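You operate a simulated robot arm through the tools that you are given. There is no shell and no other tool.

You run a simulated robot arm. Do the job below in one go: nothing can be reset, and whatever is moved stays where it is left.

TASK
Close up the long bench: green valve shut, bath dial to 0, lid on, pump off.
Fine: turn the pot's pump knob shut before the pump goes off.

The check looks at the end state, three seconds after you hand in, the way a careful person would. Anything else that was tipped, shoved, dropped, spilled or broken makes it a failure. A push-on lid holds only when it is set on centred and level and pressed home; a screw cap is set on level and turned clockwise until tight.

THE ROBOT
A 7-joint arm with a four-finger gripper, fixed in place. Base frame: the origin is at the foot of the arm, x ahead of it, y to its left, z up; the work surface is at about z = 860. Units: mm, degrees, N and s.
Its first joint turns from -69.0 to 172.0 degrees. Payload 3.67 kg.
Tool frame: the origin (TCP) lies between the finger pads and is the grasp point; the fingertips stand 28 mm ahead of it; z points along the fingers, y is the line along which they close. Largest opening 112 mm; the body of the gripper starts 73 mm behind the TCP.
Orientation is told as [roll, pitch, yaw] about the base's x, y, z axes, in that order, counted from this pose: with the fingers straight down and closing along the base's y, the tool's x points along the base's -x, its y along +y and its z along -z.

THE INTERFACE
- The arm moves only by the tool send_rows. Its argument "targets" is a list of rows, each a list of 7 numbers: the turn, a rotation vector about the base's x, y, z in degrees, then the shift along the base's x, y, z in mm, then the finger opening in mm, from 0 to 112. In form: [[ax, ay, az, tx, ty, tz, jaw], ...]. A call has 1 to 20 rows; each row shifts and turns the commanded pose from where the row before left it. A row lasts 0.2 s, in which the tool goes at most 50 mm and 8.6 degrees; a call with a longer step from one row to the next is refused whole, and so is a gripper value outside its range. A pose out of reach is approached as far as the arm can. The call stops where the force on the tool passes 60 N (or 10 N more than at its start, if that is more) or the arm is blocked; 0.2 s more then pass. Each finger halts on what it meets, pressing with about 45 N; the grip force reading is that of the motor and also rises with nothing between the fingers. The clock runs only during rows and for 0.2 s after the last one: add rows that do not move to give the fingers time. It gives the time, the measured TCP pose, the force on the tool (base axes), the opening and the grip force at its end, in the units of the frame above (readings bear some noise), with the torque about the TCP (base axes, N m) and any sound that the robot's microphone picked up, and new pictures: "show" is both (left out), scene, wrist or none.
- Cameras (640 x 400 px; columns grow to the right, rows downward): "scene" is fixed at [52.1, -498.1, 1464.4]; the picture's right is [-0.06, -1.00, 0.00], its down [-0.59, 0.03, -0.81] and it looks along [0.81, -0.05, -0.59] (base axes); focal length 331 px, centre (320, 200). "wrist" rides on the gripper at [60, -18, -104] in the tool frame; the picture's right is [0.29, 0.96, 0.00], its down [-0.80, 0.24, -0.55] and it looks along [-0.53, 0.16, 0.83] (tool axes); focal length 234 px, centre (320, 200). There is no depth. A picture from a camera that has moved, and an enlarged one, comes with that camera's place and axes in the base frame and with its lens.
- lift_body(by): slides the trunk up (or, below 0, down) by that many mm; the arm rides with it, the base frame stays. It gives what a move gives, with no picture.
- close_up(camera, box): a new picture of the part [left, top, right, bottom] of that camera's present view, enlarged. The clock stands still meanwhile.
- job_done(): hands the job in; it is judged then, once.

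Places have to be worked out from the pictures, the camera data and where the tool is seen. Open the gripper and draw the arm clear of the work before you hand the job in, unless the task says otherwise.

The tools are called after ">>>" as a command line: name --pt "numbers of a row" for each row, then --argument value for the rest, lists and objects as JSON in quotes. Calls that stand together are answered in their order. send_rows: Moves the arm, as the interface text tells. Its arguments: {"type":"object","properties":{"targets":{"type":"array"},"show":{"type":"string","enum":["both","scene","wrist","none"]}},"required":["targets"]} The other tools are called the same way: lift_body (by) slides the trunk up or down; close_up (camera, box) takes an enlarged picture of a part of a camera's view; job_done () hands the job in.

At the start:

```text
time_s: 0.0
eef_pos: [722.2, -506.2, 1177.6]
orientation: [0.0, 0.0, 0.1]
force: [0.3, -0.5, 0.2]
ft_torque: [0.0, -0.01, 0.01]
gripper_width: 111.9
finger_force: 0.2
trunk travel left (down, up): [-750.0, 90.0]
```

scene: 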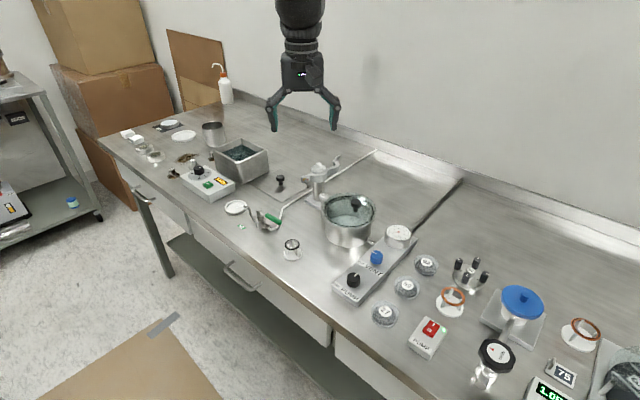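
wrist: 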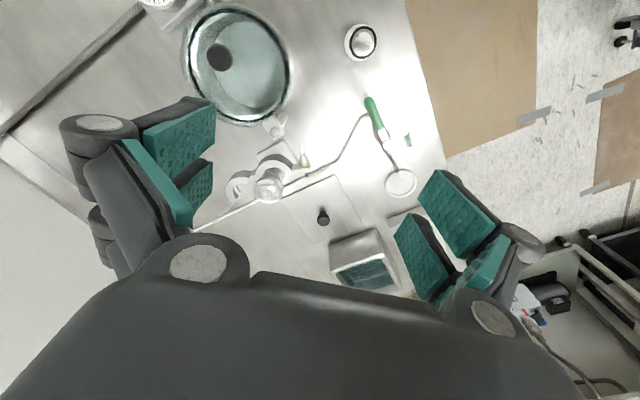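

The scene shows a long bench with a bath, a valve assembly, a pot with pump knobs, a pump switch box and more. I'll enlarge several parts to identify everything before moving.

>>> close_up --camera "scene" --box '[110, 90, 270, 190]'

>>> close_up --camera "scene" --box '[210, 140, 370, 240]'

>>> close_up --camera "scene" --box '[310, 180, 470, 280]'

>>> close_up --camera "scene" --box '[320, 240, 480, 340]'

>>> close_up --camera "scene" --box '[400, 240, 560, 340]'

>>> close_up --camera "scene" --box '[480, 300, 640, 400]'

```text
4.00 times, centred on (190, 140) of scene
camera zoom: at [52.1, -498.1, 1464.4], right [-0.06, -1.0, 0.0], down [-0.59, 0.03, -0.81], along [0.81, -0.05, -0.59], focal length 1322 px, centre (840, 440)
```

zoom: 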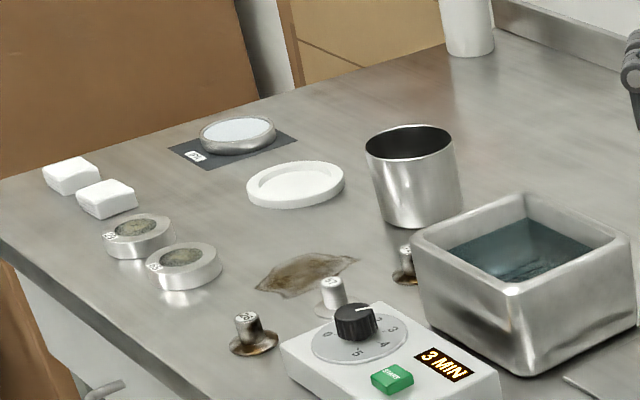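

```text
4.00 times, centred on (290, 190) of scene
camera zoom: at [52.1, -498.1, 1464.4], right [-0.06, -1.0, 0.0], down [-0.59, 0.03, -0.81], along [0.81, -0.05, -0.59], focal length 1322 px, centre (440, 240)
```

zoom: 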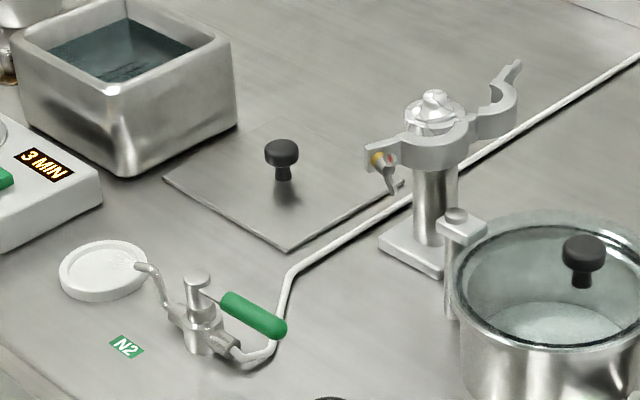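

```text
4.00 times, centred on (390, 230) of scene
camera zoom: at [52.1, -498.1, 1464.4], right [-0.06, -1.0, 0.0], down [-0.59, 0.03, -0.81], along [0.81, -0.05, -0.59], focal length 1322 px, centre (40, 80)
```

zoom: 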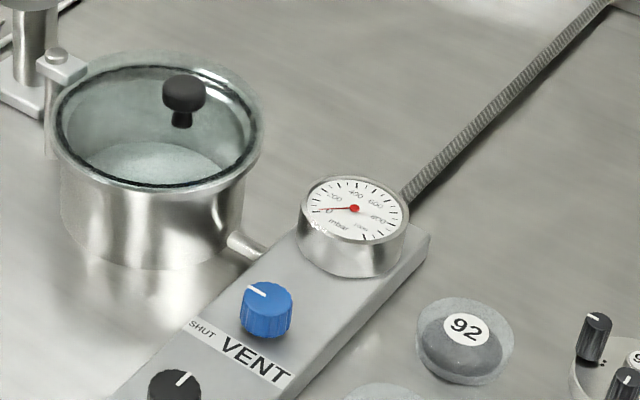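

```text
4.00 times, centred on (400, 290) of scene
camera zoom: at [52.1, -498.1, 1464.4], right [-0.06, -1.0, 0.0], down [-0.59, 0.03, -0.81], along [0.81, -0.05, -0.59], focal length 1322 px, centre (0, -160)
```

zoom: 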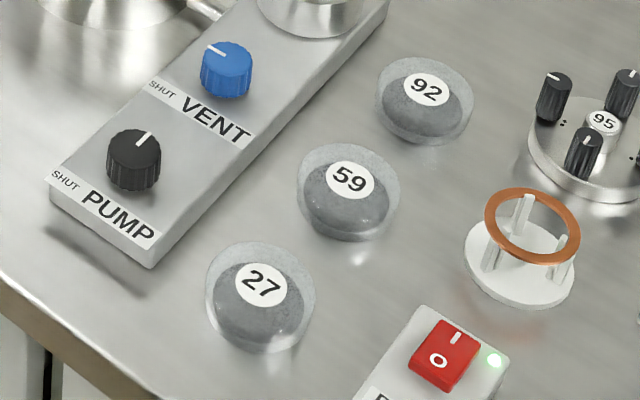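

```text
4.00 times, centred on (480, 290) of scene
camera zoom: at [52.1, -498.1, 1464.4], right [-0.06, -1.0, 0.0], down [-0.59, 0.03, -0.81], along [0.81, -0.05, -0.59], focal length 1322 px, centre (-320, -160)
```

zoom: 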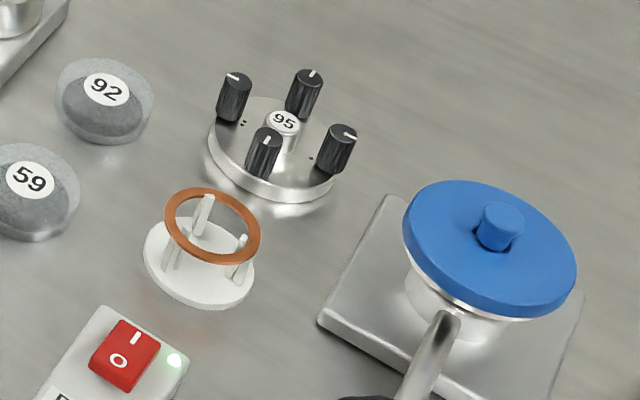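

```text
4.00 times, centred on (560, 350) of scene
camera zoom: at [52.1, -498.1, 1464.4], right [-0.06, -1.0, 0.0], down [-0.59, 0.03, -0.81], along [0.81, -0.05, -0.59], focal length 1322 px, centre (-640, -400)
```

zoom: 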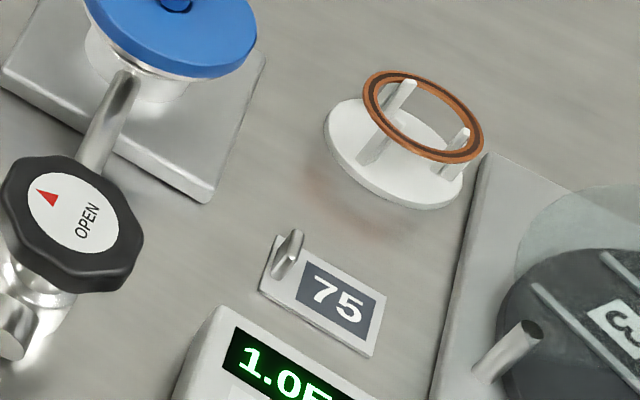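

The green lever (N2) valve, bath with timer dial, square lid with black knob, PUMP knob on the pot's manifold and red pump rocker are identified. I'll move the arm high over the bath/lid area to see it with the wrist camera.

>>> send_rows --pt "0 0 0 22 36 5 112" --pt "0 0 0 22 36 5 112" --pt "0 0 0 22 36 5 112" --pt "0 0 0 22 36 5 112" --show "both"

```text
time_s: 1.0
eef_pos: [808.3, -357.2, 1196.7]
orientation: [-0.1, 0.0, -0.1]
force: [0.2, 0.1, -0.2]
ft_torque: [-0.03, 0.02, 0.02]
gripper_width: 112.0
finger_force: 0.1
trunk travel left (down, up): [-750.0, 90.0]
camera wrist: at [748.5, -375.5, 1301.9], right [-0.29, 0.96, 0.0], down [0.8, 0.24, 0.55], along [0.53, 0.16, -0.83], focal length 234 px, centre (320, 200)
```

scene: 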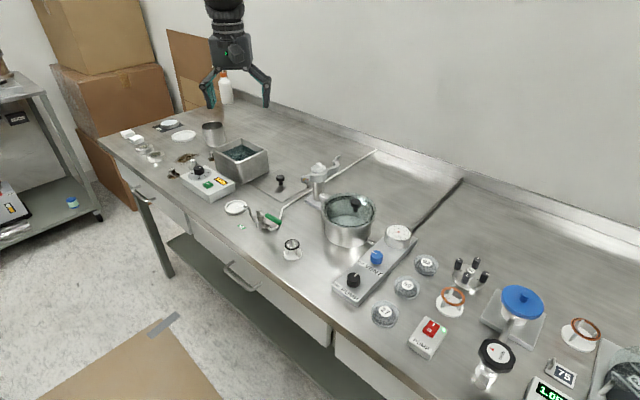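
wrist: 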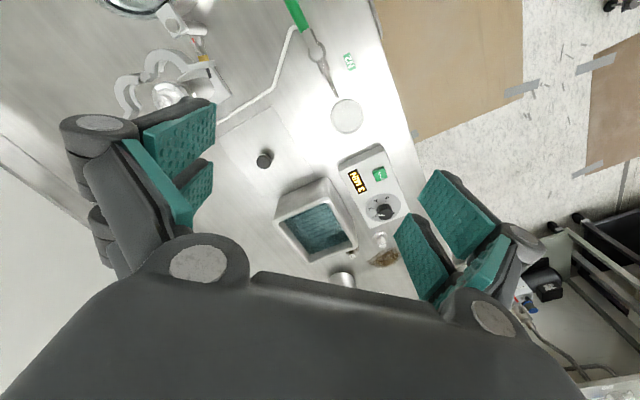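

The wrist camera now sees the lid, bath, control box and green valve. I'll zoom in on these for details.

>>> close_up --camera "wrist" --box '[220, 110, 420, 290]'

>>> close_up --camera "wrist" --box '[330, 140, 410, 230]'

>>> close_up --camera "wrist" --box '[250, 0, 400, 140]'

>>> close_up --camera "scene" --box '[175, 130, 275, 210]'

>>> close_up --camera "scene" --box '[220, 185, 310, 265]'

```text
2.22 times, centred on (320, 200) of wrist
camera zoom: at [748.5, -375.5, 1301.9], right [-0.29, 0.96, 0.0], down [0.8, 0.24, 0.55], along [0.53, 0.16, -0.83], focal length 520 px, centre (320, 200)
```

zoom: 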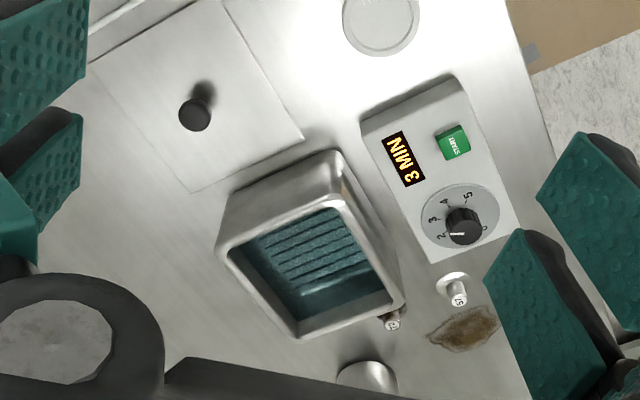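

```text
4.44 times, centred on (370, 185) of wrist
camera zoom: at [748.5, -375.5, 1301.9], right [-0.29, 0.96, 0.0], down [0.8, 0.24, 0.55], along [0.53, 0.16, -0.83], focal length 1041 px, centre (98, 267)
```

zoom: 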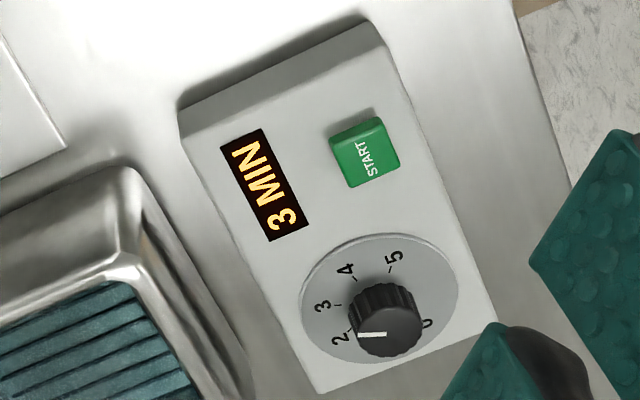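

```text
2.86 times, centred on (325, 70) of wrist
camera zoom: at [748.5, -375.5, 1301.9], right [-0.29, 0.96, 0.0], down [0.8, 0.24, 0.55], along [0.53, 0.16, -0.83], focal length 669 px, centre (306, 571)
```

zoom: 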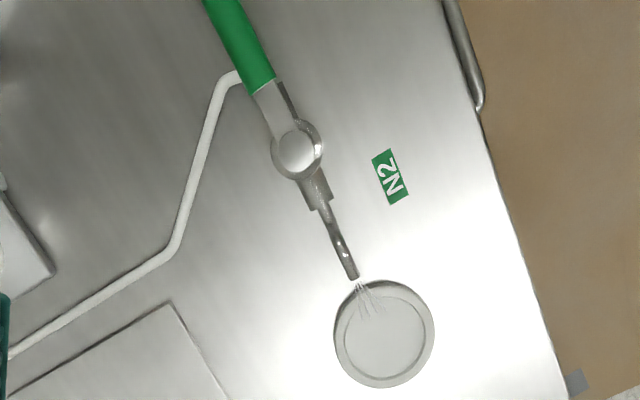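

```text
5.00 times, centred on (225, 170) of scene
camera zoom: at [52.1, -498.1, 1464.4], right [-0.06, -1.0, 0.0], down [-0.59, 0.03, -0.81], along [0.81, -0.05, -0.59], focal length 1653 px, centre (795, 350)
```

zoom: 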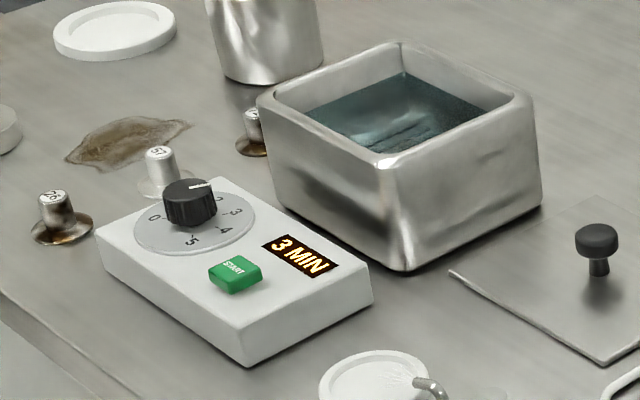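

```text
5.00 times, centred on (265, 225) of scene
camera zoom: at [52.1, -498.1, 1464.4], right [-0.06, -1.0, 0.0], down [-0.59, 0.03, -0.81], along [0.81, -0.05, -0.59], focal length 1653 px, centre (595, 75)
```

zoom: 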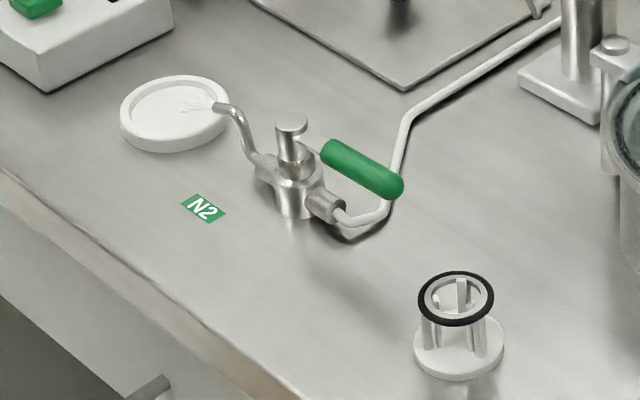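

Lid knob looks to be near (953,-424,~900) and the bath rim centre near (997,-306,~975), which is beyond 980 mm radius. I'll test the reach at height over the lid knob.

>>> send_rows --pt "0 0 0 36 -17 0 112" --pt "0 0 0 36 -17 0 112" --pt "0 0 0 36 -17 0 112" --pt "0 0 0 36 -17 0 112" --pt "0 0 0 0 0 0 112" --show "both"

```text
time_s: 2.2
eef_pos: [953.5, -430.2, 1200.0]
orientation: [0.0, 0.0, 0.1]
force: [-0.4, -0.1, 0.8]
ft_torque: [-0.03, -0.04, -0.04]
gripper_width: 111.9
finger_force: 0.0
trunk travel left (down, up): [-750.0, 90.0]
camera wrist: at [892.5, -447.7, 1304.6], right [-0.29, 0.96, 0.0], down [0.8, 0.24, 0.56], along [0.53, 0.16, -0.83], focal length 234 px, centre (320, 200)
```

scene: 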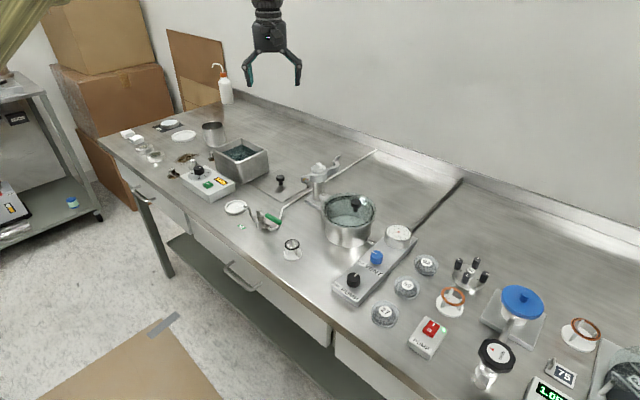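
wrist: 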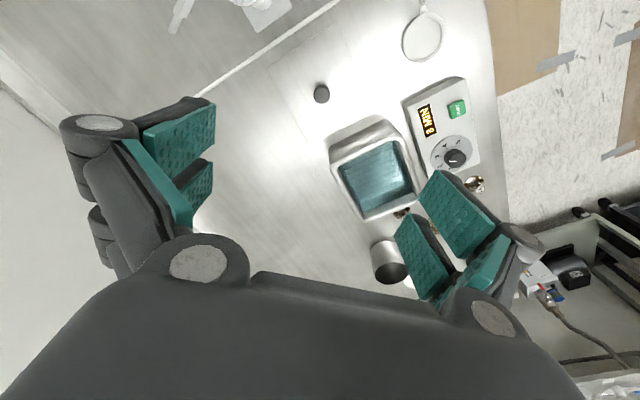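

The arm reaches that radius at height. I'll zoom in on this second view for triangulation of the lid, bath and dial.

>>> close_up --camera "wrist" --box '[270, 60, 430, 160]'

>>> close_up --camera "wrist" --box '[320, 105, 480, 225]'

>>> close_up --camera "wrist" --box '[400, 70, 500, 190]'

```text
4.00 times, centred on (350, 110) of wrist
camera zoom: at [892.5, -447.7, 1304.6], right [-0.29, 0.96, 0.0], down [0.8, 0.24, 0.56], along [0.53, 0.16, -0.83], focal length 937 px, centre (200, 560)
```

zoom: 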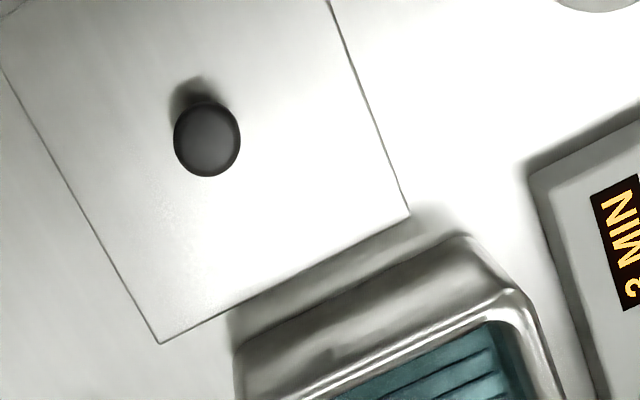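

```text
3.33 times, centred on (400, 165) of wrist
camera zoom: at [892.5, -447.7, 1304.6], right [-0.29, 0.96, 0.0], down [0.8, 0.24, 0.56], along [0.53, 0.16, -0.83], focal length 781 px, centre (53, 317)
```

zoom: 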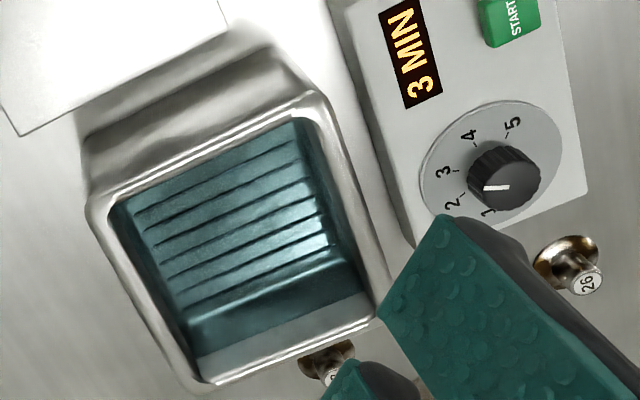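

```text
3.33 times, centred on (450, 130) of wrist
camera zoom: at [892.5, -447.7, 1304.6], right [-0.29, 0.96, 0.0], down [0.8, 0.24, 0.56], along [0.53, 0.16, -0.83], focal length 781 px, centre (-113, 433)
```

zoom: 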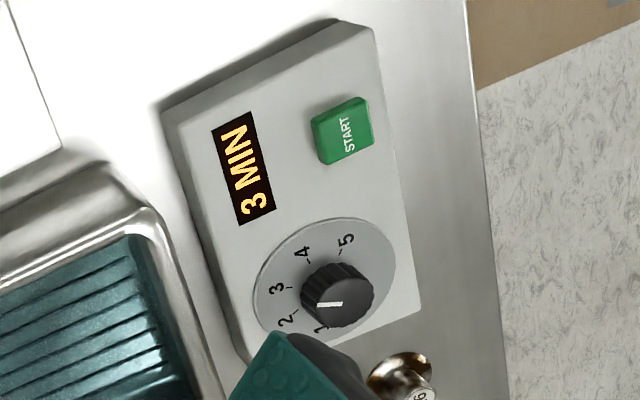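

Triangulation gives: lid knob ≈(955,-425,897), lid ≈130×147 aligned ~45°, bath rim centre ≈(1058,-290,~943), dial ≈(980,-167,~922). The far ones need more reach near the bench, so I'll lower the trunk 150 mm (TCP goes to ~1050, still clear of everything).

>>> lift_body --by -150

```text
time_s: 4.0
eef_pos: [954.9, -430.6, 1047.7]
orientation: [-0.1, 0.0, 0.0]
force: [0.6, 0.3, 0.3]
ft_torque: [0.03, -0.02, -0.02]
gripper_width: 112.2
finger_force: 0.1
trunk travel left (down, up): [-600.0, 240.0]
```

TCP is at z≈1048. Now I'll test reach over the bath centre at z≈1070.

>>> send_rows --pt "0 0 0 26 35 5 112" --pt "0 0 0 26 35 5 112" --pt "0 0 0 26 35 5 112" --pt "0 0 0 25 35 5 112" --pt "0 0 0 0 0 0 112" --show "both"

```text
time_s: 5.2
eef_pos: [1055.3, -290.3, 1069.5]
orientation: [0.1, -0.1, 0.1]
force: [-0.5, 0.5, 1.5]
ft_torque: [0.02, -0.05, -0.02]
gripper_width: 112.2
finger_force: 0.0
trunk travel left (down, up): [-600.0, 240.0]
camera wrist: at [995.3, -308.8, 1174.0], right [-0.29, 0.96, 0.0], down [0.8, 0.24, 0.56], along [0.53, 0.16, -0.83], focal length 234 px, centre (320, 200)
```

scene: 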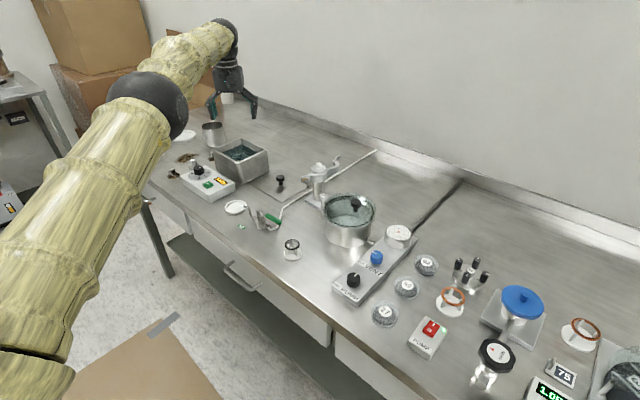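
wrist: 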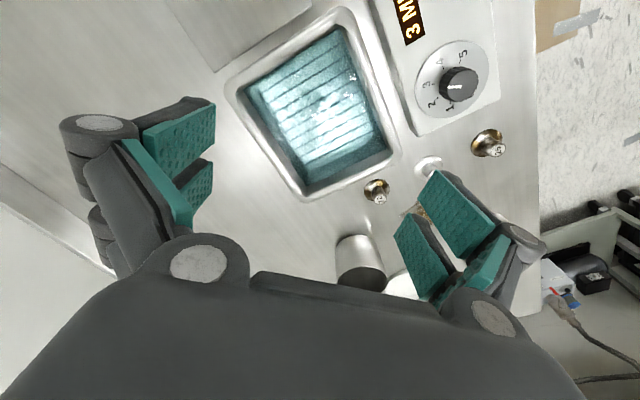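

Reach is fine now. Zooming into this nearer view for accurate bath rim and dial positions.

>>> close_up --camera "wrist" --box '[210, 0, 410, 210]'

>>> close_up --camera "wrist" --box '[390, 20, 510, 140]'

```text
1.90 times, centred on (310, 105) of wrist
camera zoom: at [995.3, -308.8, 1174.0], right [-0.29, 0.96, 0.0], down [0.8, 0.24, 0.56], along [0.53, 0.16, -0.83], focal length 446 px, centre (339, 381)
```

zoom: 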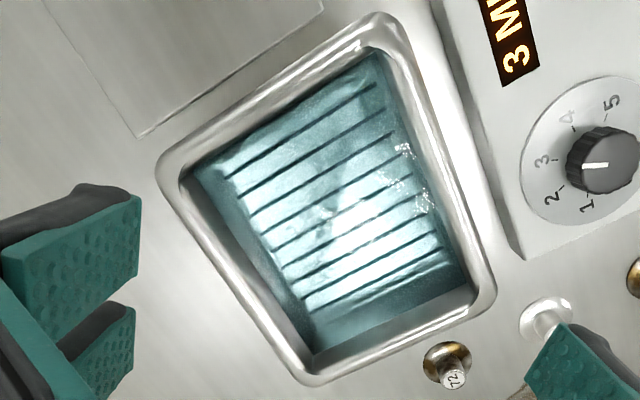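

```text
3.33 times, centred on (450, 80) of wrist
camera zoom: at [995.3, -308.8, 1174.0], right [-0.29, 0.96, 0.0], down [0.8, 0.24, 0.56], along [0.53, 0.16, -0.83], focal length 781 px, centre (-113, 600)
```

zoom: 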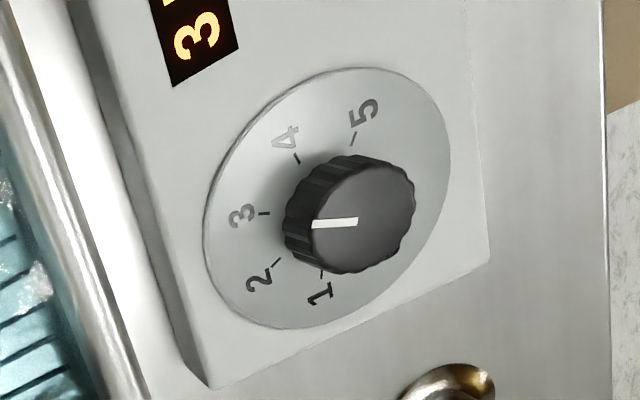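

Bath rim: sides ≈126×147 mm, yaw ≈45°, centre ≈(1058.5,-290) z≈943 — same size and orientation as the lid. Dial centre ≈(986,-165), box top z≈898; pointer at 3, numbers increase clockwise in ≈49° steps, so 0 needs ≈148° counter-clockwise. I'll move above the dial and pre-rotate yaw to −74° so I can turn it in one go.

>>> send_rows --pt "0 0 -8.2 -7.8 13.9 -2 70" --pt "0 0 -8.2 -7.8 13.9 -2 70" --pt "0 0 -8.2 -7.8 13.9 -2 70" --pt "0 0 -8.2 -7.8 13.9 -2 70" --pt "0 0 -8.2 -7.8 13.9 -2 70" --pt "0 0 -8.2 -7.8 13.9 -2 70" --pt "0 0 -8.2 -7.8 13.9 -2 70" --pt "0 0 -8.2 -7.8 13.9 -2 70" --pt "0 0 -8.2 -7.8 13.9 -2 70" --pt "0 0 0 0 0 0 70" --show "both"

```text
time_s: 7.3
eef_pos: [988.4, -166.5, 1052.4]
orientation: [0.1, 0.0, -73.9]
force: [-0.2, 0.3, 0.0]
ft_torque: [0.02, -0.02, 0.0]
gripper_width: 69.8
finger_force: 0.0
trunk travel left (down, up): [-600.0, 240.0]
camera wrist: at [954.8, -112.3, 1156.4], right [0.84, 0.54, 0.0], down [0.45, -0.7, 0.55], along [0.3, -0.47, -0.83], focal length 234 px, centre (320, 200)
```

scene: 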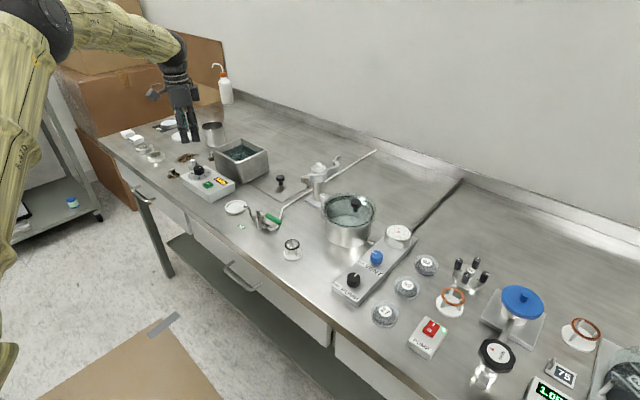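
wrist: 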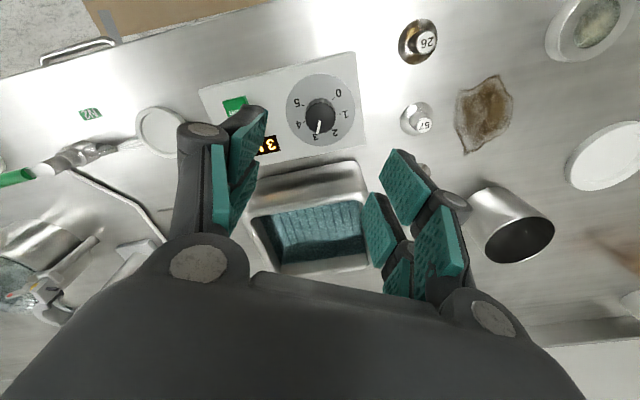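

The dial appears almost right beneath the TCP. I'll zoom for precise centring.

>>> close_up --camera "wrist" --box '[270, 65, 370, 165]'

```text
4.00 times, centred on (320, 115) of wrist
camera zoom: at [954.8, -112.3, 1156.4], right [0.84, 0.54, 0.0], down [0.45, -0.7, 0.55], along [0.3, -0.47, -0.83], focal length 937 px, centre (320, 540)
```

zoom: 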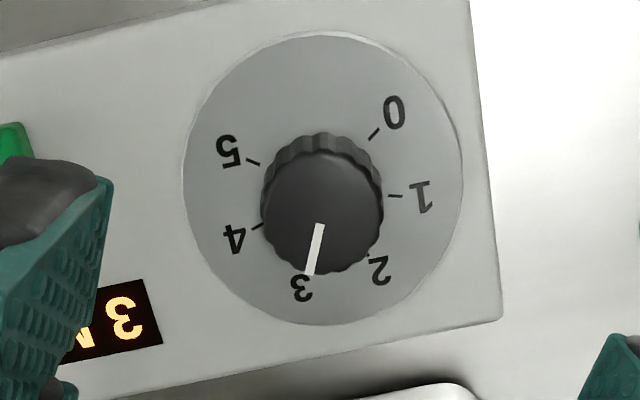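

Knob centre estimated ≈(987,-164.5), top ≈922. I'll correct by (-1.4,+2), descend to TCP z≈934 (tips ≈906, above the box top), with fingers at 60 mm.

>>> send_rows --pt "0 0 0 -1.4 2 -30 60" --pt "0 0 0 0 0 -30 60" --pt "0 0 0 0 0 -30 60" --pt "0 0 0 0 0 -18 60" --pt "0 0 0 0 0 -10 60" --pt "0 0 0 0 0 0 60" --show "both"

```text
time_s: 8.8
eef_pos: [984.9, -163.8, 932.9]
orientation: [0.0, 0.1, -73.8]
force: [-0.4, -0.3, -0.2]
ft_torque: [-0.03, -0.02, -0.01]
gripper_width: 59.9
finger_force: 0.1
trunk travel left (down, up): [-600.0, 240.0]
camera wrist: at [951.2, -110.5, 1036.9], right [0.84, 0.54, 0.0], down [0.45, -0.7, 0.55], along [0.3, -0.46, -0.83], focal length 234 px, centre (320, 200)
```

scene: 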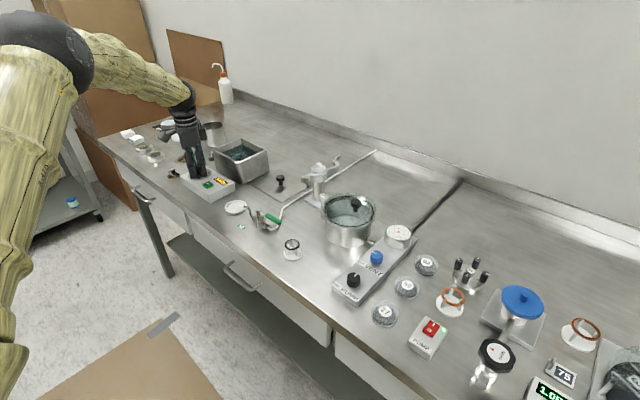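
wrist: 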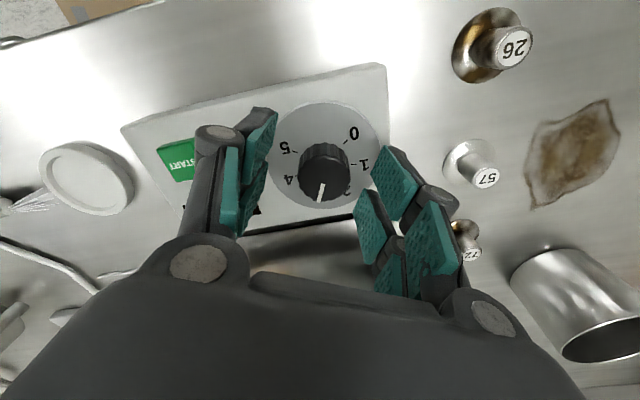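

Descended without contact. Zooming to check knob centring between the fingers before closing.

>>> close_up --camera "wrist" --box '[220, 90, 440, 240]'

>>> close_up --camera "scene" --box '[160, 130, 260, 210]'

```text
2.67 times, centred on (330, 165) of wrist
camera zoom: at [951.2, -110.5, 1036.9], right [0.84, 0.54, 0.0], down [0.45, -0.7, 0.55], along [0.3, -0.46, -0.83], focal length 624 px, centre (293, 293)
```

zoom: 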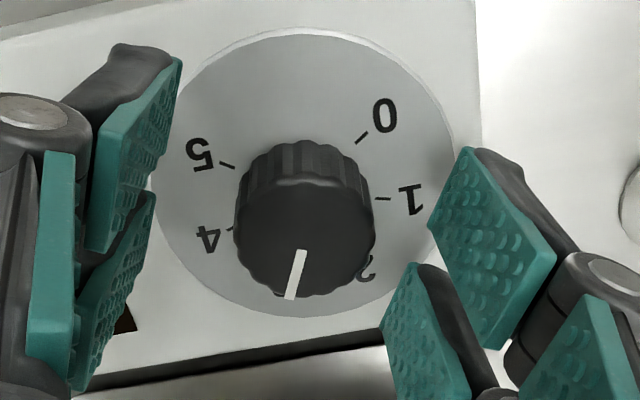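

```text
5.00 times, centred on (210, 170) of scene
camera zoom: at [52.1, -498.1, 1464.4], right [-0.06, -1.0, 0.0], down [-0.59, 0.03, -0.81], along [0.81, -0.05, -0.59], focal length 1653 px, centre (870, 350)
```

zoom: 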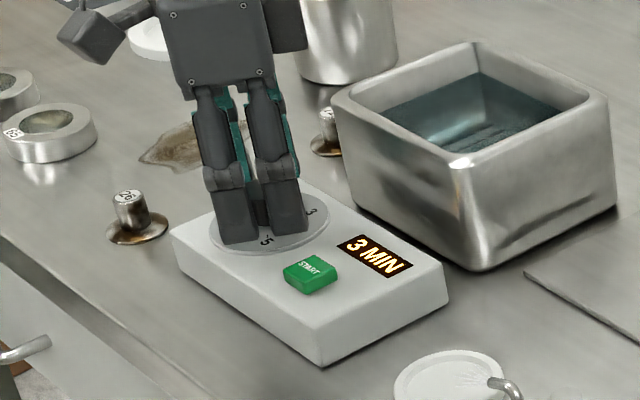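

Knob is ≈2.5 mm to the image right of centre; I'll shift (+2,+1.3) and close on it.

>>> send_rows --pt "0 0 0 2 1.3 0 60" --pt "0 0 0 0 0 -1 40" --pt "0 0 0 0 0 0 20" --pt "0 0 0 0 0 0 20" --show "wrist"

```text
time_s: 9.8
eef_pos: [987.5, -162.8, 931.0]
orientation: [0.0, 0.1, -73.9]
force: [1.3, -0.3, -0.3]
ft_torque: [-0.09, -0.15, -0.02]
gripper_width: 30.6
finger_force: 44.3
trunk travel left (down, up): [-600.0, 240.0]
camera wrist: at [953.8, -109.0, 1035.9], right [0.84, 0.54, 0.0], down [0.45, -0.7, 0.55], along [0.3, -0.46, -0.83], focal length 234 px, centre (320, 200)
```

wrist: 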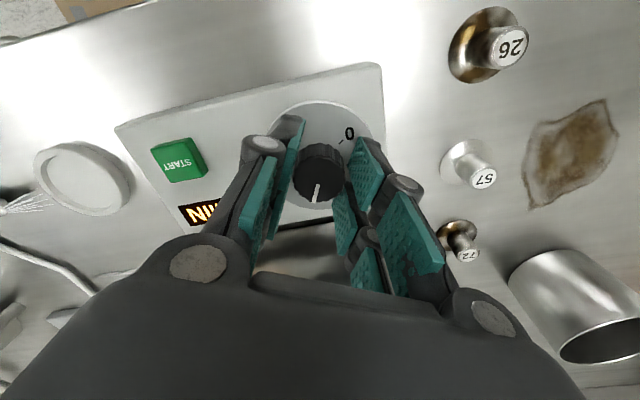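

Knob gripped at 30.6 mm with almost no side force. Turning counter-clockwise about half way (74°) and checking.

>>> send_rows --pt "0 0 8.2 0 0 0 20" --pt "0 0 8.2 0 0 0 20" --pt "0 0 8.2 0 0 0 20" --pt "0 0 8.2 0 0 0 20" --pt "0 0 8.2 0 0 0 20" --pt "0 0 8.2 0 0 0 20" --pt "0 0 8.2 0 0 0 20" --pt "0 0 8.2 0 0 0 20" --pt "0 0 8.2 0 0 0 20" --show "wrist"

```text
time_s: 11.8
eef_pos: [987.4, -164.0, 931.6]
orientation: [0.0, 0.0, 0.0]
force: [-10.4, -9.6, 0.6]
ft_torque: [-0.03, 0.58, -0.03]
gripper_width: 30.5
finger_force: 44.7
trunk travel left (down, up): [-600.0, 240.0]
camera wrist: at [926.8, -181.6, 1035.9], right [-0.29, 0.96, 0.0], down [0.8, 0.24, 0.55], along [0.53, 0.16, -0.83], focal length 234 px, centre (320, 200)
```

wrist: 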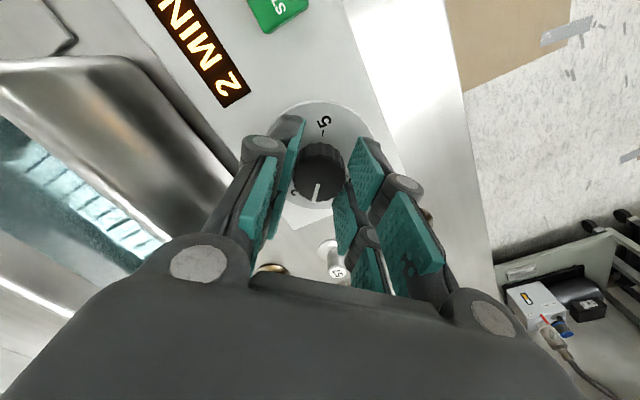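

The dial turns (display shows 2 MIN). Slight side force, so I'll shift ~0.7 mm to relieve it and continue the other 74°.

>>> send_rows --pt "0 0 8.2 -0.7 -0.7 0 20" --pt "0 0 8.2 0 0 0 20" --pt "0 0 8.2 0 0 0 20" --pt "0 0 8.2 0 0 0 20" --pt "0 0 8.2 0 0 0 20" --pt "0 0 8.2 0 0 0 20" --pt "0 0 8.2 0 0 0 20" --pt "0 0 8.2 0 0 0 20" --show "wrist"

```text
time_s: 13.6
eef_pos: [988.4, -165.3, 930.7]
orientation: [0.0, -0.1, 65.8]
force: [5.1, -20.3, 1.3]
ft_torque: [-0.91, -0.16, -0.04]
gripper_width: 29.8
finger_force: 45.1
trunk travel left (down, up): [-600.0, 240.0]
camera wrist: at [979.7, -226.2, 1035.8], right [-0.99, 0.13, 0.0], down [0.11, 0.82, 0.56], along [0.07, 0.55, -0.83], focal length 234 px, centre (320, 200)
```

wrist: 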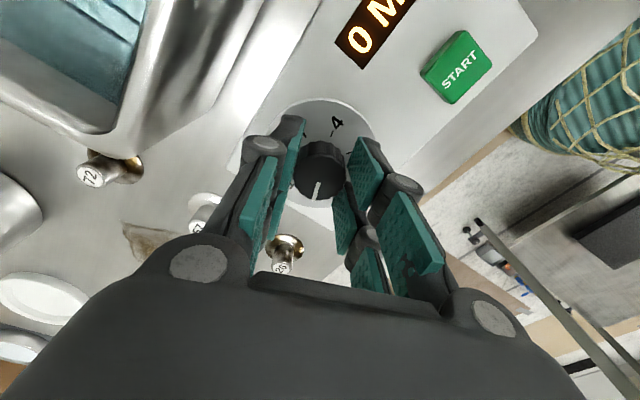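

Display reads 0 MIN after ~140°. I'll relieve the side force and turn the remaining ~9°, then check.

>>> send_rows --pt "0 0 5 0.2 -1.0 0 20" --pt "0 0 4 0 0 0 20" --pt "0 0 0 0 0 0 20" --show "wrist"

```text
time_s: 14.3
eef_pos: [988.3, -164.7, 931.6]
orientation: [0.0, -0.1, 74.6]
force: [10.3, -15.2, 2.3]
ft_torque: [-0.46, -0.22, 0.0]
gripper_width: 29.9
finger_force: 44.5
trunk travel left (down, up): [-600.0, 240.0]
camera wrist: at [989.6, -226.8, 1035.7], right [-1.0, -0.02, 0.0], down [-0.02, 0.83, 0.56], along [-0.01, 0.56, -0.83], focal length 234 px, centre (320, 200)
```

wrist: 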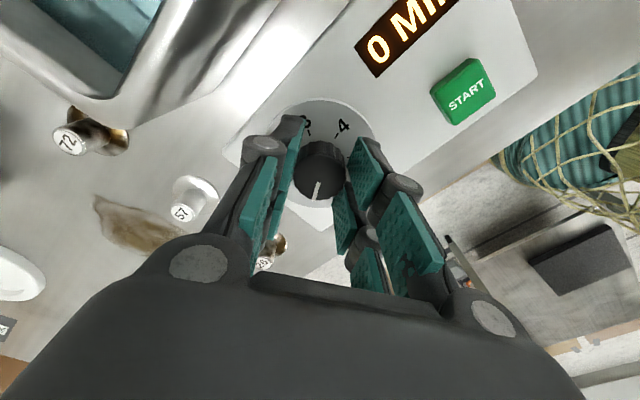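

Rotated 148.5° in total. I'll open the fingers and look at the pointer before rising.

>>> send_rows --pt "0 0 0 0 0 0 62" --pt "0 0 0 0 0 0 62" --pt "0 0 0 0 0 0 62" --show "wrist"

>>> close_up --camera "wrist" --box '[240, 80, 400, 220]'

```text
time_s: 15.2
eef_pos: [987.8, -162.5, 931.2]
orientation: [-0.1, -0.1, 74.6]
force: [0.6, -0.3, -0.1]
ft_torque: [0.02, 0.02, 0.01]
gripper_width: 62.0
finger_force: 0.0
trunk travel left (down, up): [-600.0, 240.0]
camera wrist: at [988.7, -224.7, 1036.2], right [-1.0, -0.02, 0.0], down [-0.02, 0.83, 0.55], along [-0.01, 0.55, -0.83], focal length 234 px, centre (320, 200)
```

wrist: 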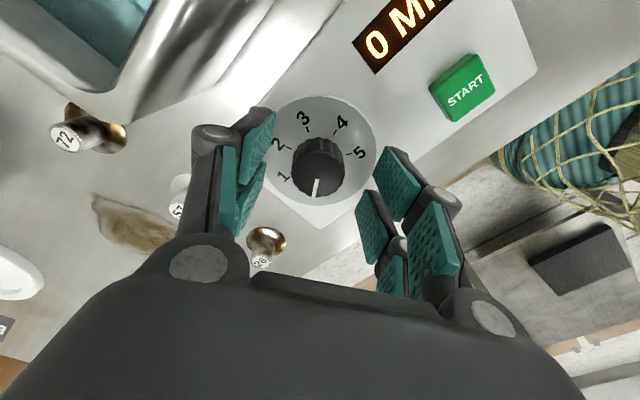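

```text
2.86 times, centred on (320, 150) of wrist
camera zoom: at [988.7, -224.7, 1036.2], right [-1.0, -0.02, 0.0], down [-0.02, 0.83, 0.55], along [-0.01, 0.55, -0.83], focal length 669 px, centre (320, 343)
```

zoom: 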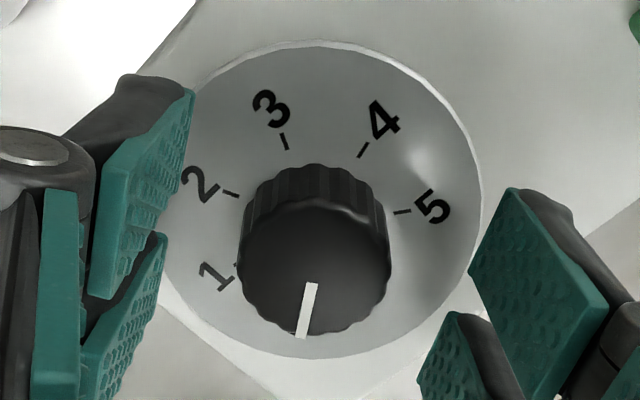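

Pointer looks near where 0 should be, but the 0 tick is hidden from this side. I'll rise and yaw back toward 0 to view it.

>>> send_rows --pt "0 0 0 0 0 30 62" --pt "0 0 0 0 0 40 62" --pt "0 0 -8.4 0 0 40 62" --pt "0 0 -8.4 0 0 0 62" --pt "0 0 -8.4 0 0 0 62" --pt "0 0 -8.4 0 0 0 62" --pt "0 0 -8.4 0 0 0 62" --pt "0 0 -8.4 0 0 0 62" --pt "0 0 -8.4 0 0 0 62" --pt "0 0 -8.4 0 0 0 62" --pt "0 0 -8.4 0 0 0 62" --pt "0 0 -8.4 0 0 0 62" --pt "0 0 -8.4 0 0 0 62" --pt "0 0 -8.4 0 0 0 62" --pt "0 0 -8.4 0 0 0 62" --show "wrist"

>>> close_up --camera "wrist" --box '[270, 65, 370, 165]'

```text
time_s: 18.4
eef_pos: [987.7, -164.1, 1040.6]
orientation: [0.0, -0.1, -34.6]
force: [0.6, 1.2, 0.8]
ft_torque: [-0.02, 0.01, -0.02]
gripper_width: 62.0
finger_force: 0.0
trunk travel left (down, up): [-600.0, 240.0]
camera wrist: at [927.7, -143.8, 1145.5], right [0.31, 0.95, 0.0], down [0.79, -0.26, 0.55], along [0.53, -0.17, -0.83], focal length 234 px, centre (320, 200)
```

wrist: 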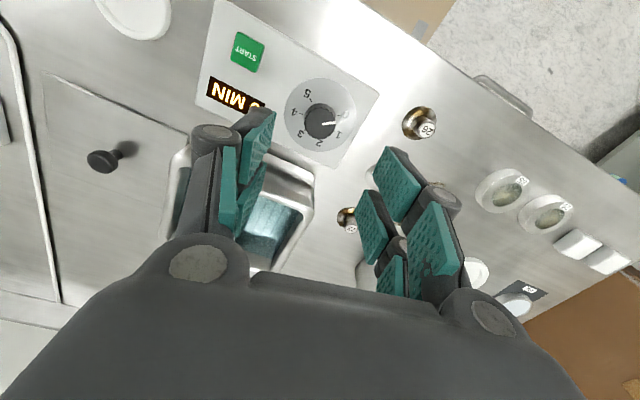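

```text
4.00 times, centred on (320, 115) of wrist
camera zoom: at [927.7, -143.8, 1145.5], right [0.31, 0.95, 0.0], down [0.79, -0.26, 0.55], along [0.53, -0.17, -0.83], focal length 937 px, centre (320, 540)
```

zoom: 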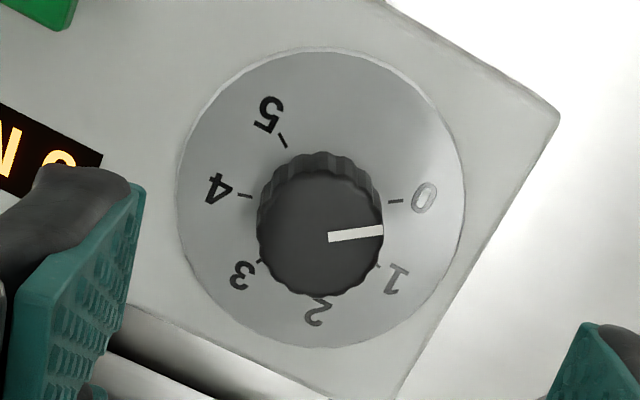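

Pointer aligns with the 0 tick (both ≈7° in this view) and display reads 0 MIN; dial done. Next the lid: I'll raise the TCP 100 mm while moving over to above the lid knob, then lower the trunk for better reach.

>>> send_rows --pt "0 0 0 0 0 40 62" --pt "0 0 0 0 0 40 62" --pt "0 0 0 0 -30 30 62" --pt "0 0 0 -5 -43 0 62" --pt "0 0 0 -6 -43 0 62" --pt "0 0 0 -6 -48 0 62" --pt "0 0 0 -7 -48 0 62" --pt "0 0 0 -8 -49 0 62" --pt "0 0 0 0 0 0 62" --show "none"

>>> lift_body --by -100

>>> send_rows --pt "0 0 0 0 0 0 62" --show "both"

```text
time_s: 20.4
eef_pos: [956.5, -423.4, 1154.7]
orientation: [0.0, 0.0, -34.6]
force: [0.4, -0.3, -0.2]
ft_torque: [-0.08, -0.01, 0.01]
gripper_width: 61.8
finger_force: 0.0
trunk travel left (down, up): [-600.0, 240.0]
```

```text
time_s: 21.7
eef_pos: [957.3, -425.3, 1055.7]
orientation: [0.0, 0.0, -34.6]
force: [-0.7, 0.5, 0.6]
ft_torque: [-0.01, -0.04, 0.0]
gripper_width: 61.9
finger_force: 0.0
trunk travel left (down, up): [-500.0, 340.0]
```

```text
time_s: 22.1
eef_pos: [956.5, -425.8, 1055.3]
orientation: [0.0, 0.0, -34.5]
force: [-0.9, -0.7, -0.1]
ft_torque: [0.03, -0.02, 0.0]
gripper_width: 62.2
finger_force: 0.0
trunk travel left (down, up): [-500.0, 340.0]
camera wrist: at [897.5, -405.9, 1159.2], right [0.31, 0.95, 0.0], down [0.79, -0.26, 0.55], along [0.53, -0.17, -0.83], focal length 234 px, centre (320, 200)
```

scene: 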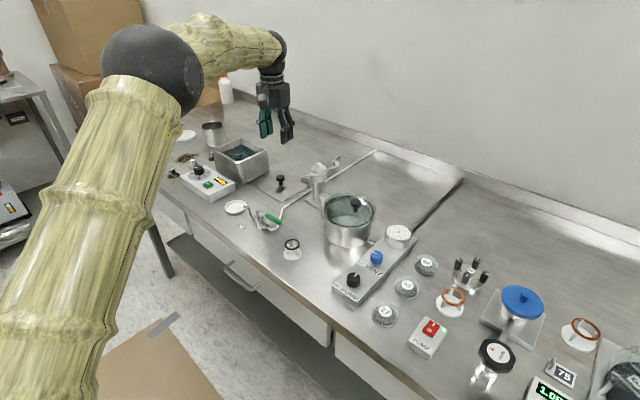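
wrist: 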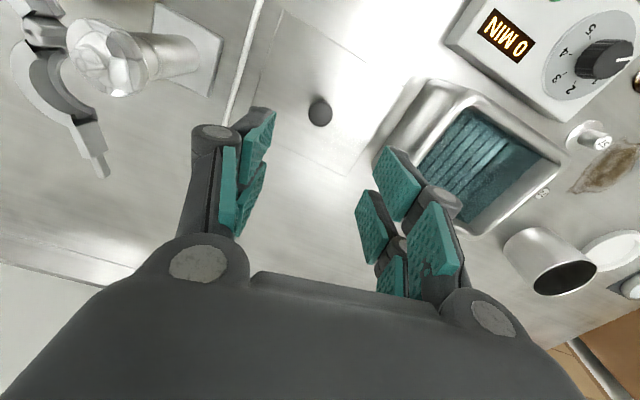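

The knob appears right beneath the TCP. Zooming for the exact knob/lid and post clearance.

>>> close_up --camera "wrist" --box '[240, 40, 400, 190]'

>>> close_up --camera "scene" --box '[230, 140, 350, 230]'

```text
2.67 times, centred on (320, 115) of wrist
camera zoom: at [897.5, -405.9, 1159.2], right [0.31, 0.95, 0.0], down [0.79, -0.26, 0.55], along [0.53, -0.17, -0.83], focal length 624 px, centre (320, 427)
```

zoom: 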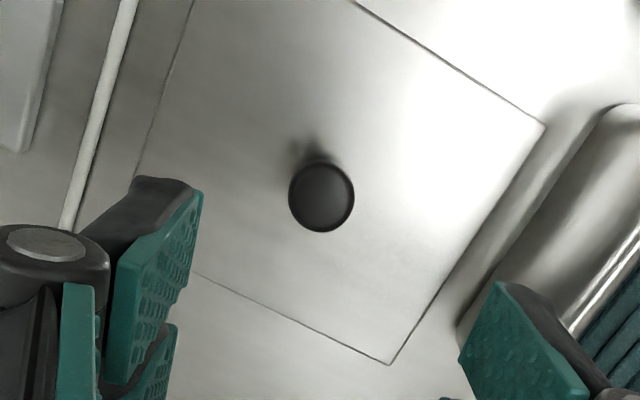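

```text
4.44 times, centred on (290, 185) of scene
camera zoom: at [52.1, -498.1, 1464.4], right [-0.06, -1.0, 0.0], down [-0.59, 0.03, -0.81], along [0.81, -0.05, -0.59], focal length 1469 px, centre (453, 267)
```

zoom: 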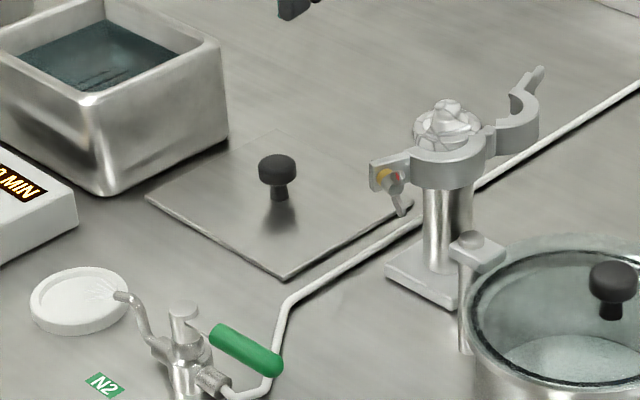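

Lid corners confirm yaw ≈45.0° with the knob centred. I'll zoom on the bath from this viewpoint to pin its rim height and centre.

>>> close_up --camera "wrist" --box '[370, 60, 590, 250]'

>>> close_up --camera "scene" --box '[200, 125, 290, 195]'

```text
2.11 times, centred on (480, 155) of wrist
camera zoom: at [897.5, -405.9, 1159.2], right [0.31, 0.95, 0.0], down [0.79, -0.26, 0.55], along [0.53, -0.17, -0.83], focal length 493 px, centre (-17, 295)
```

zoom: 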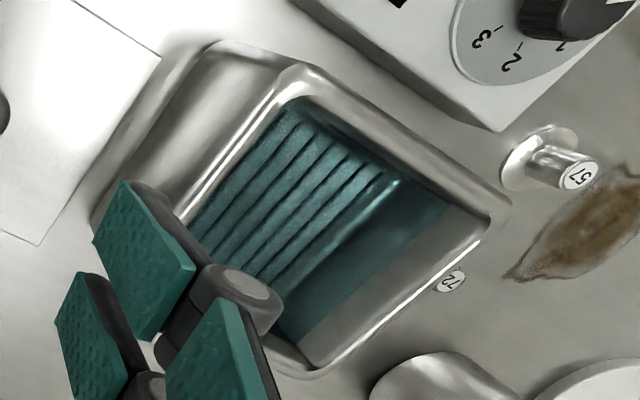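

```text
5.71 times, centred on (245, 160) of scene
camera zoom: at [52.1, -498.1, 1464.4], right [-0.06, -1.0, 0.0], down [-0.59, 0.03, -0.81], along [0.81, -0.05, -0.59], focal length 1889 px, centre (749, 429)
```

zoom: 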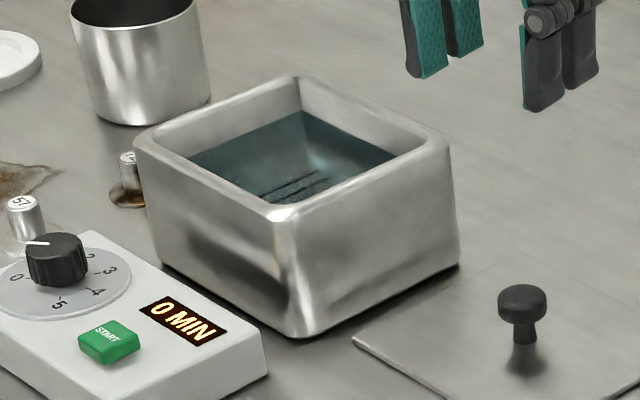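

Bath rim z≈940, centre ≈(1059,-290). Now descending over the lid knob with a 60 mm opening to TCP z≈903 (tips ≈875, above the plate at ≈866).

>>> send_rows --pt "0 0 0 0 0 -40 60" --pt "0 0 0 0 0 -40 60" --pt "0 0 0 0 0 -35 60" --pt "0 0 0 0 0 -25 60" --pt "0 0 0 0 0 -12 60" --pt "0 0 0 0 0 0 60" --show "both"

>>> close_up --camera "wrist" --box '[220, 90, 440, 240]'

>>> close_up --camera "scene" --box '[230, 140, 350, 230]'

```text
time_s: 23.5
eef_pos: [959.1, -425.3, 903.7]
orientation: [0.0, 0.0, -34.7]
force: [0.2, 0.8, -0.3]
ft_torque: [0.0, 0.02, 0.06]
gripper_width: 60.0
finger_force: 0.2
trunk travel left (down, up): [-500.0, 340.0]
camera wrist: at [899.2, -405.1, 1008.4], right [0.31, 0.95, 0.0], down [0.79, -0.26, 0.55], along [0.53, -0.17, -0.83], focal length 234 px, centre (320, 200)
```

scene: 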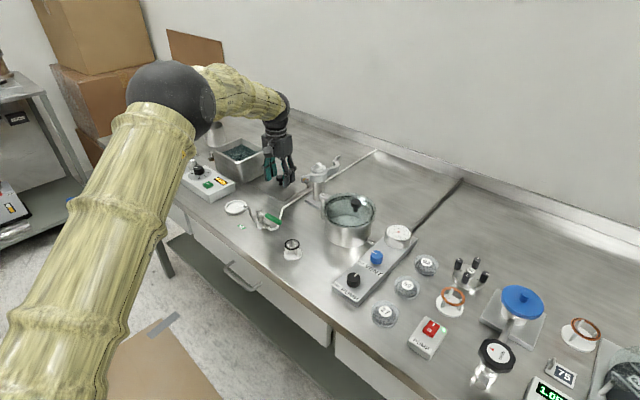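
wrist: 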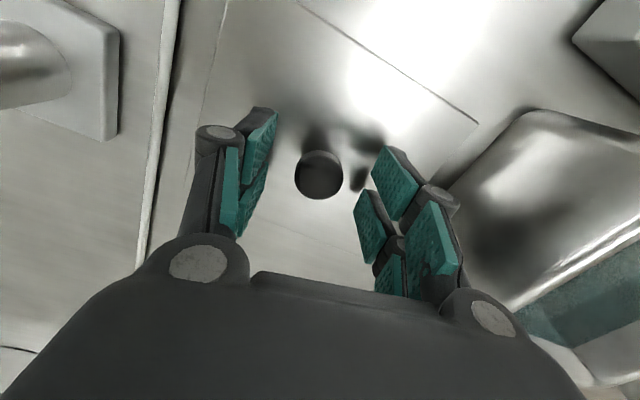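

```text
2.67 times, centred on (330, 165) of wrist
camera zoom: at [899.2, -405.1, 1008.4], right [0.31, 0.95, 0.0], down [0.79, -0.26, 0.55], along [0.53, -0.17, -0.83], focal length 624 px, centre (293, 293)
```

zoom: 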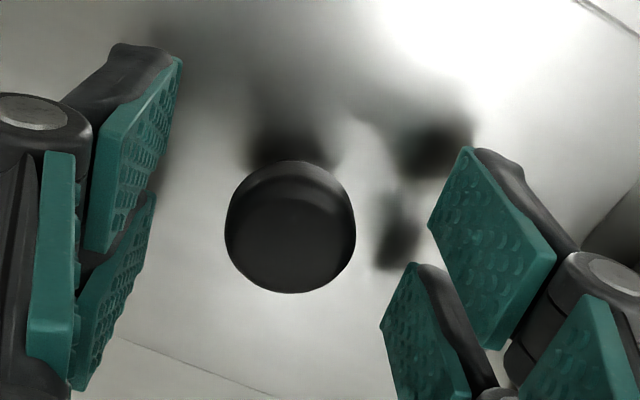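

```text
4.44 times, centred on (290, 185) of scene
camera zoom: at [52.1, -498.1, 1464.4], right [-0.06, -1.0, 0.0], down [-0.59, 0.03, -0.81], along [0.81, -0.05, -0.59], focal length 1469 px, centre (453, 267)
```

zoom: 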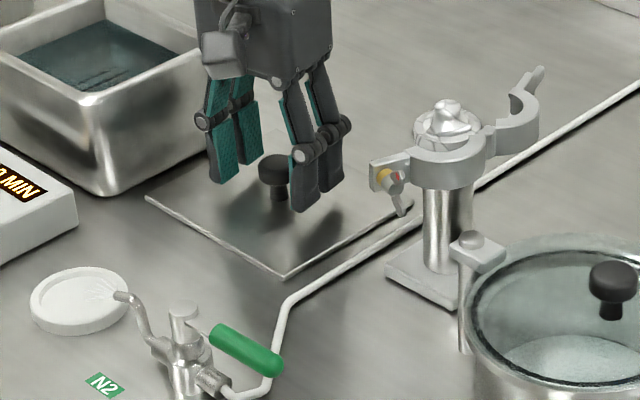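

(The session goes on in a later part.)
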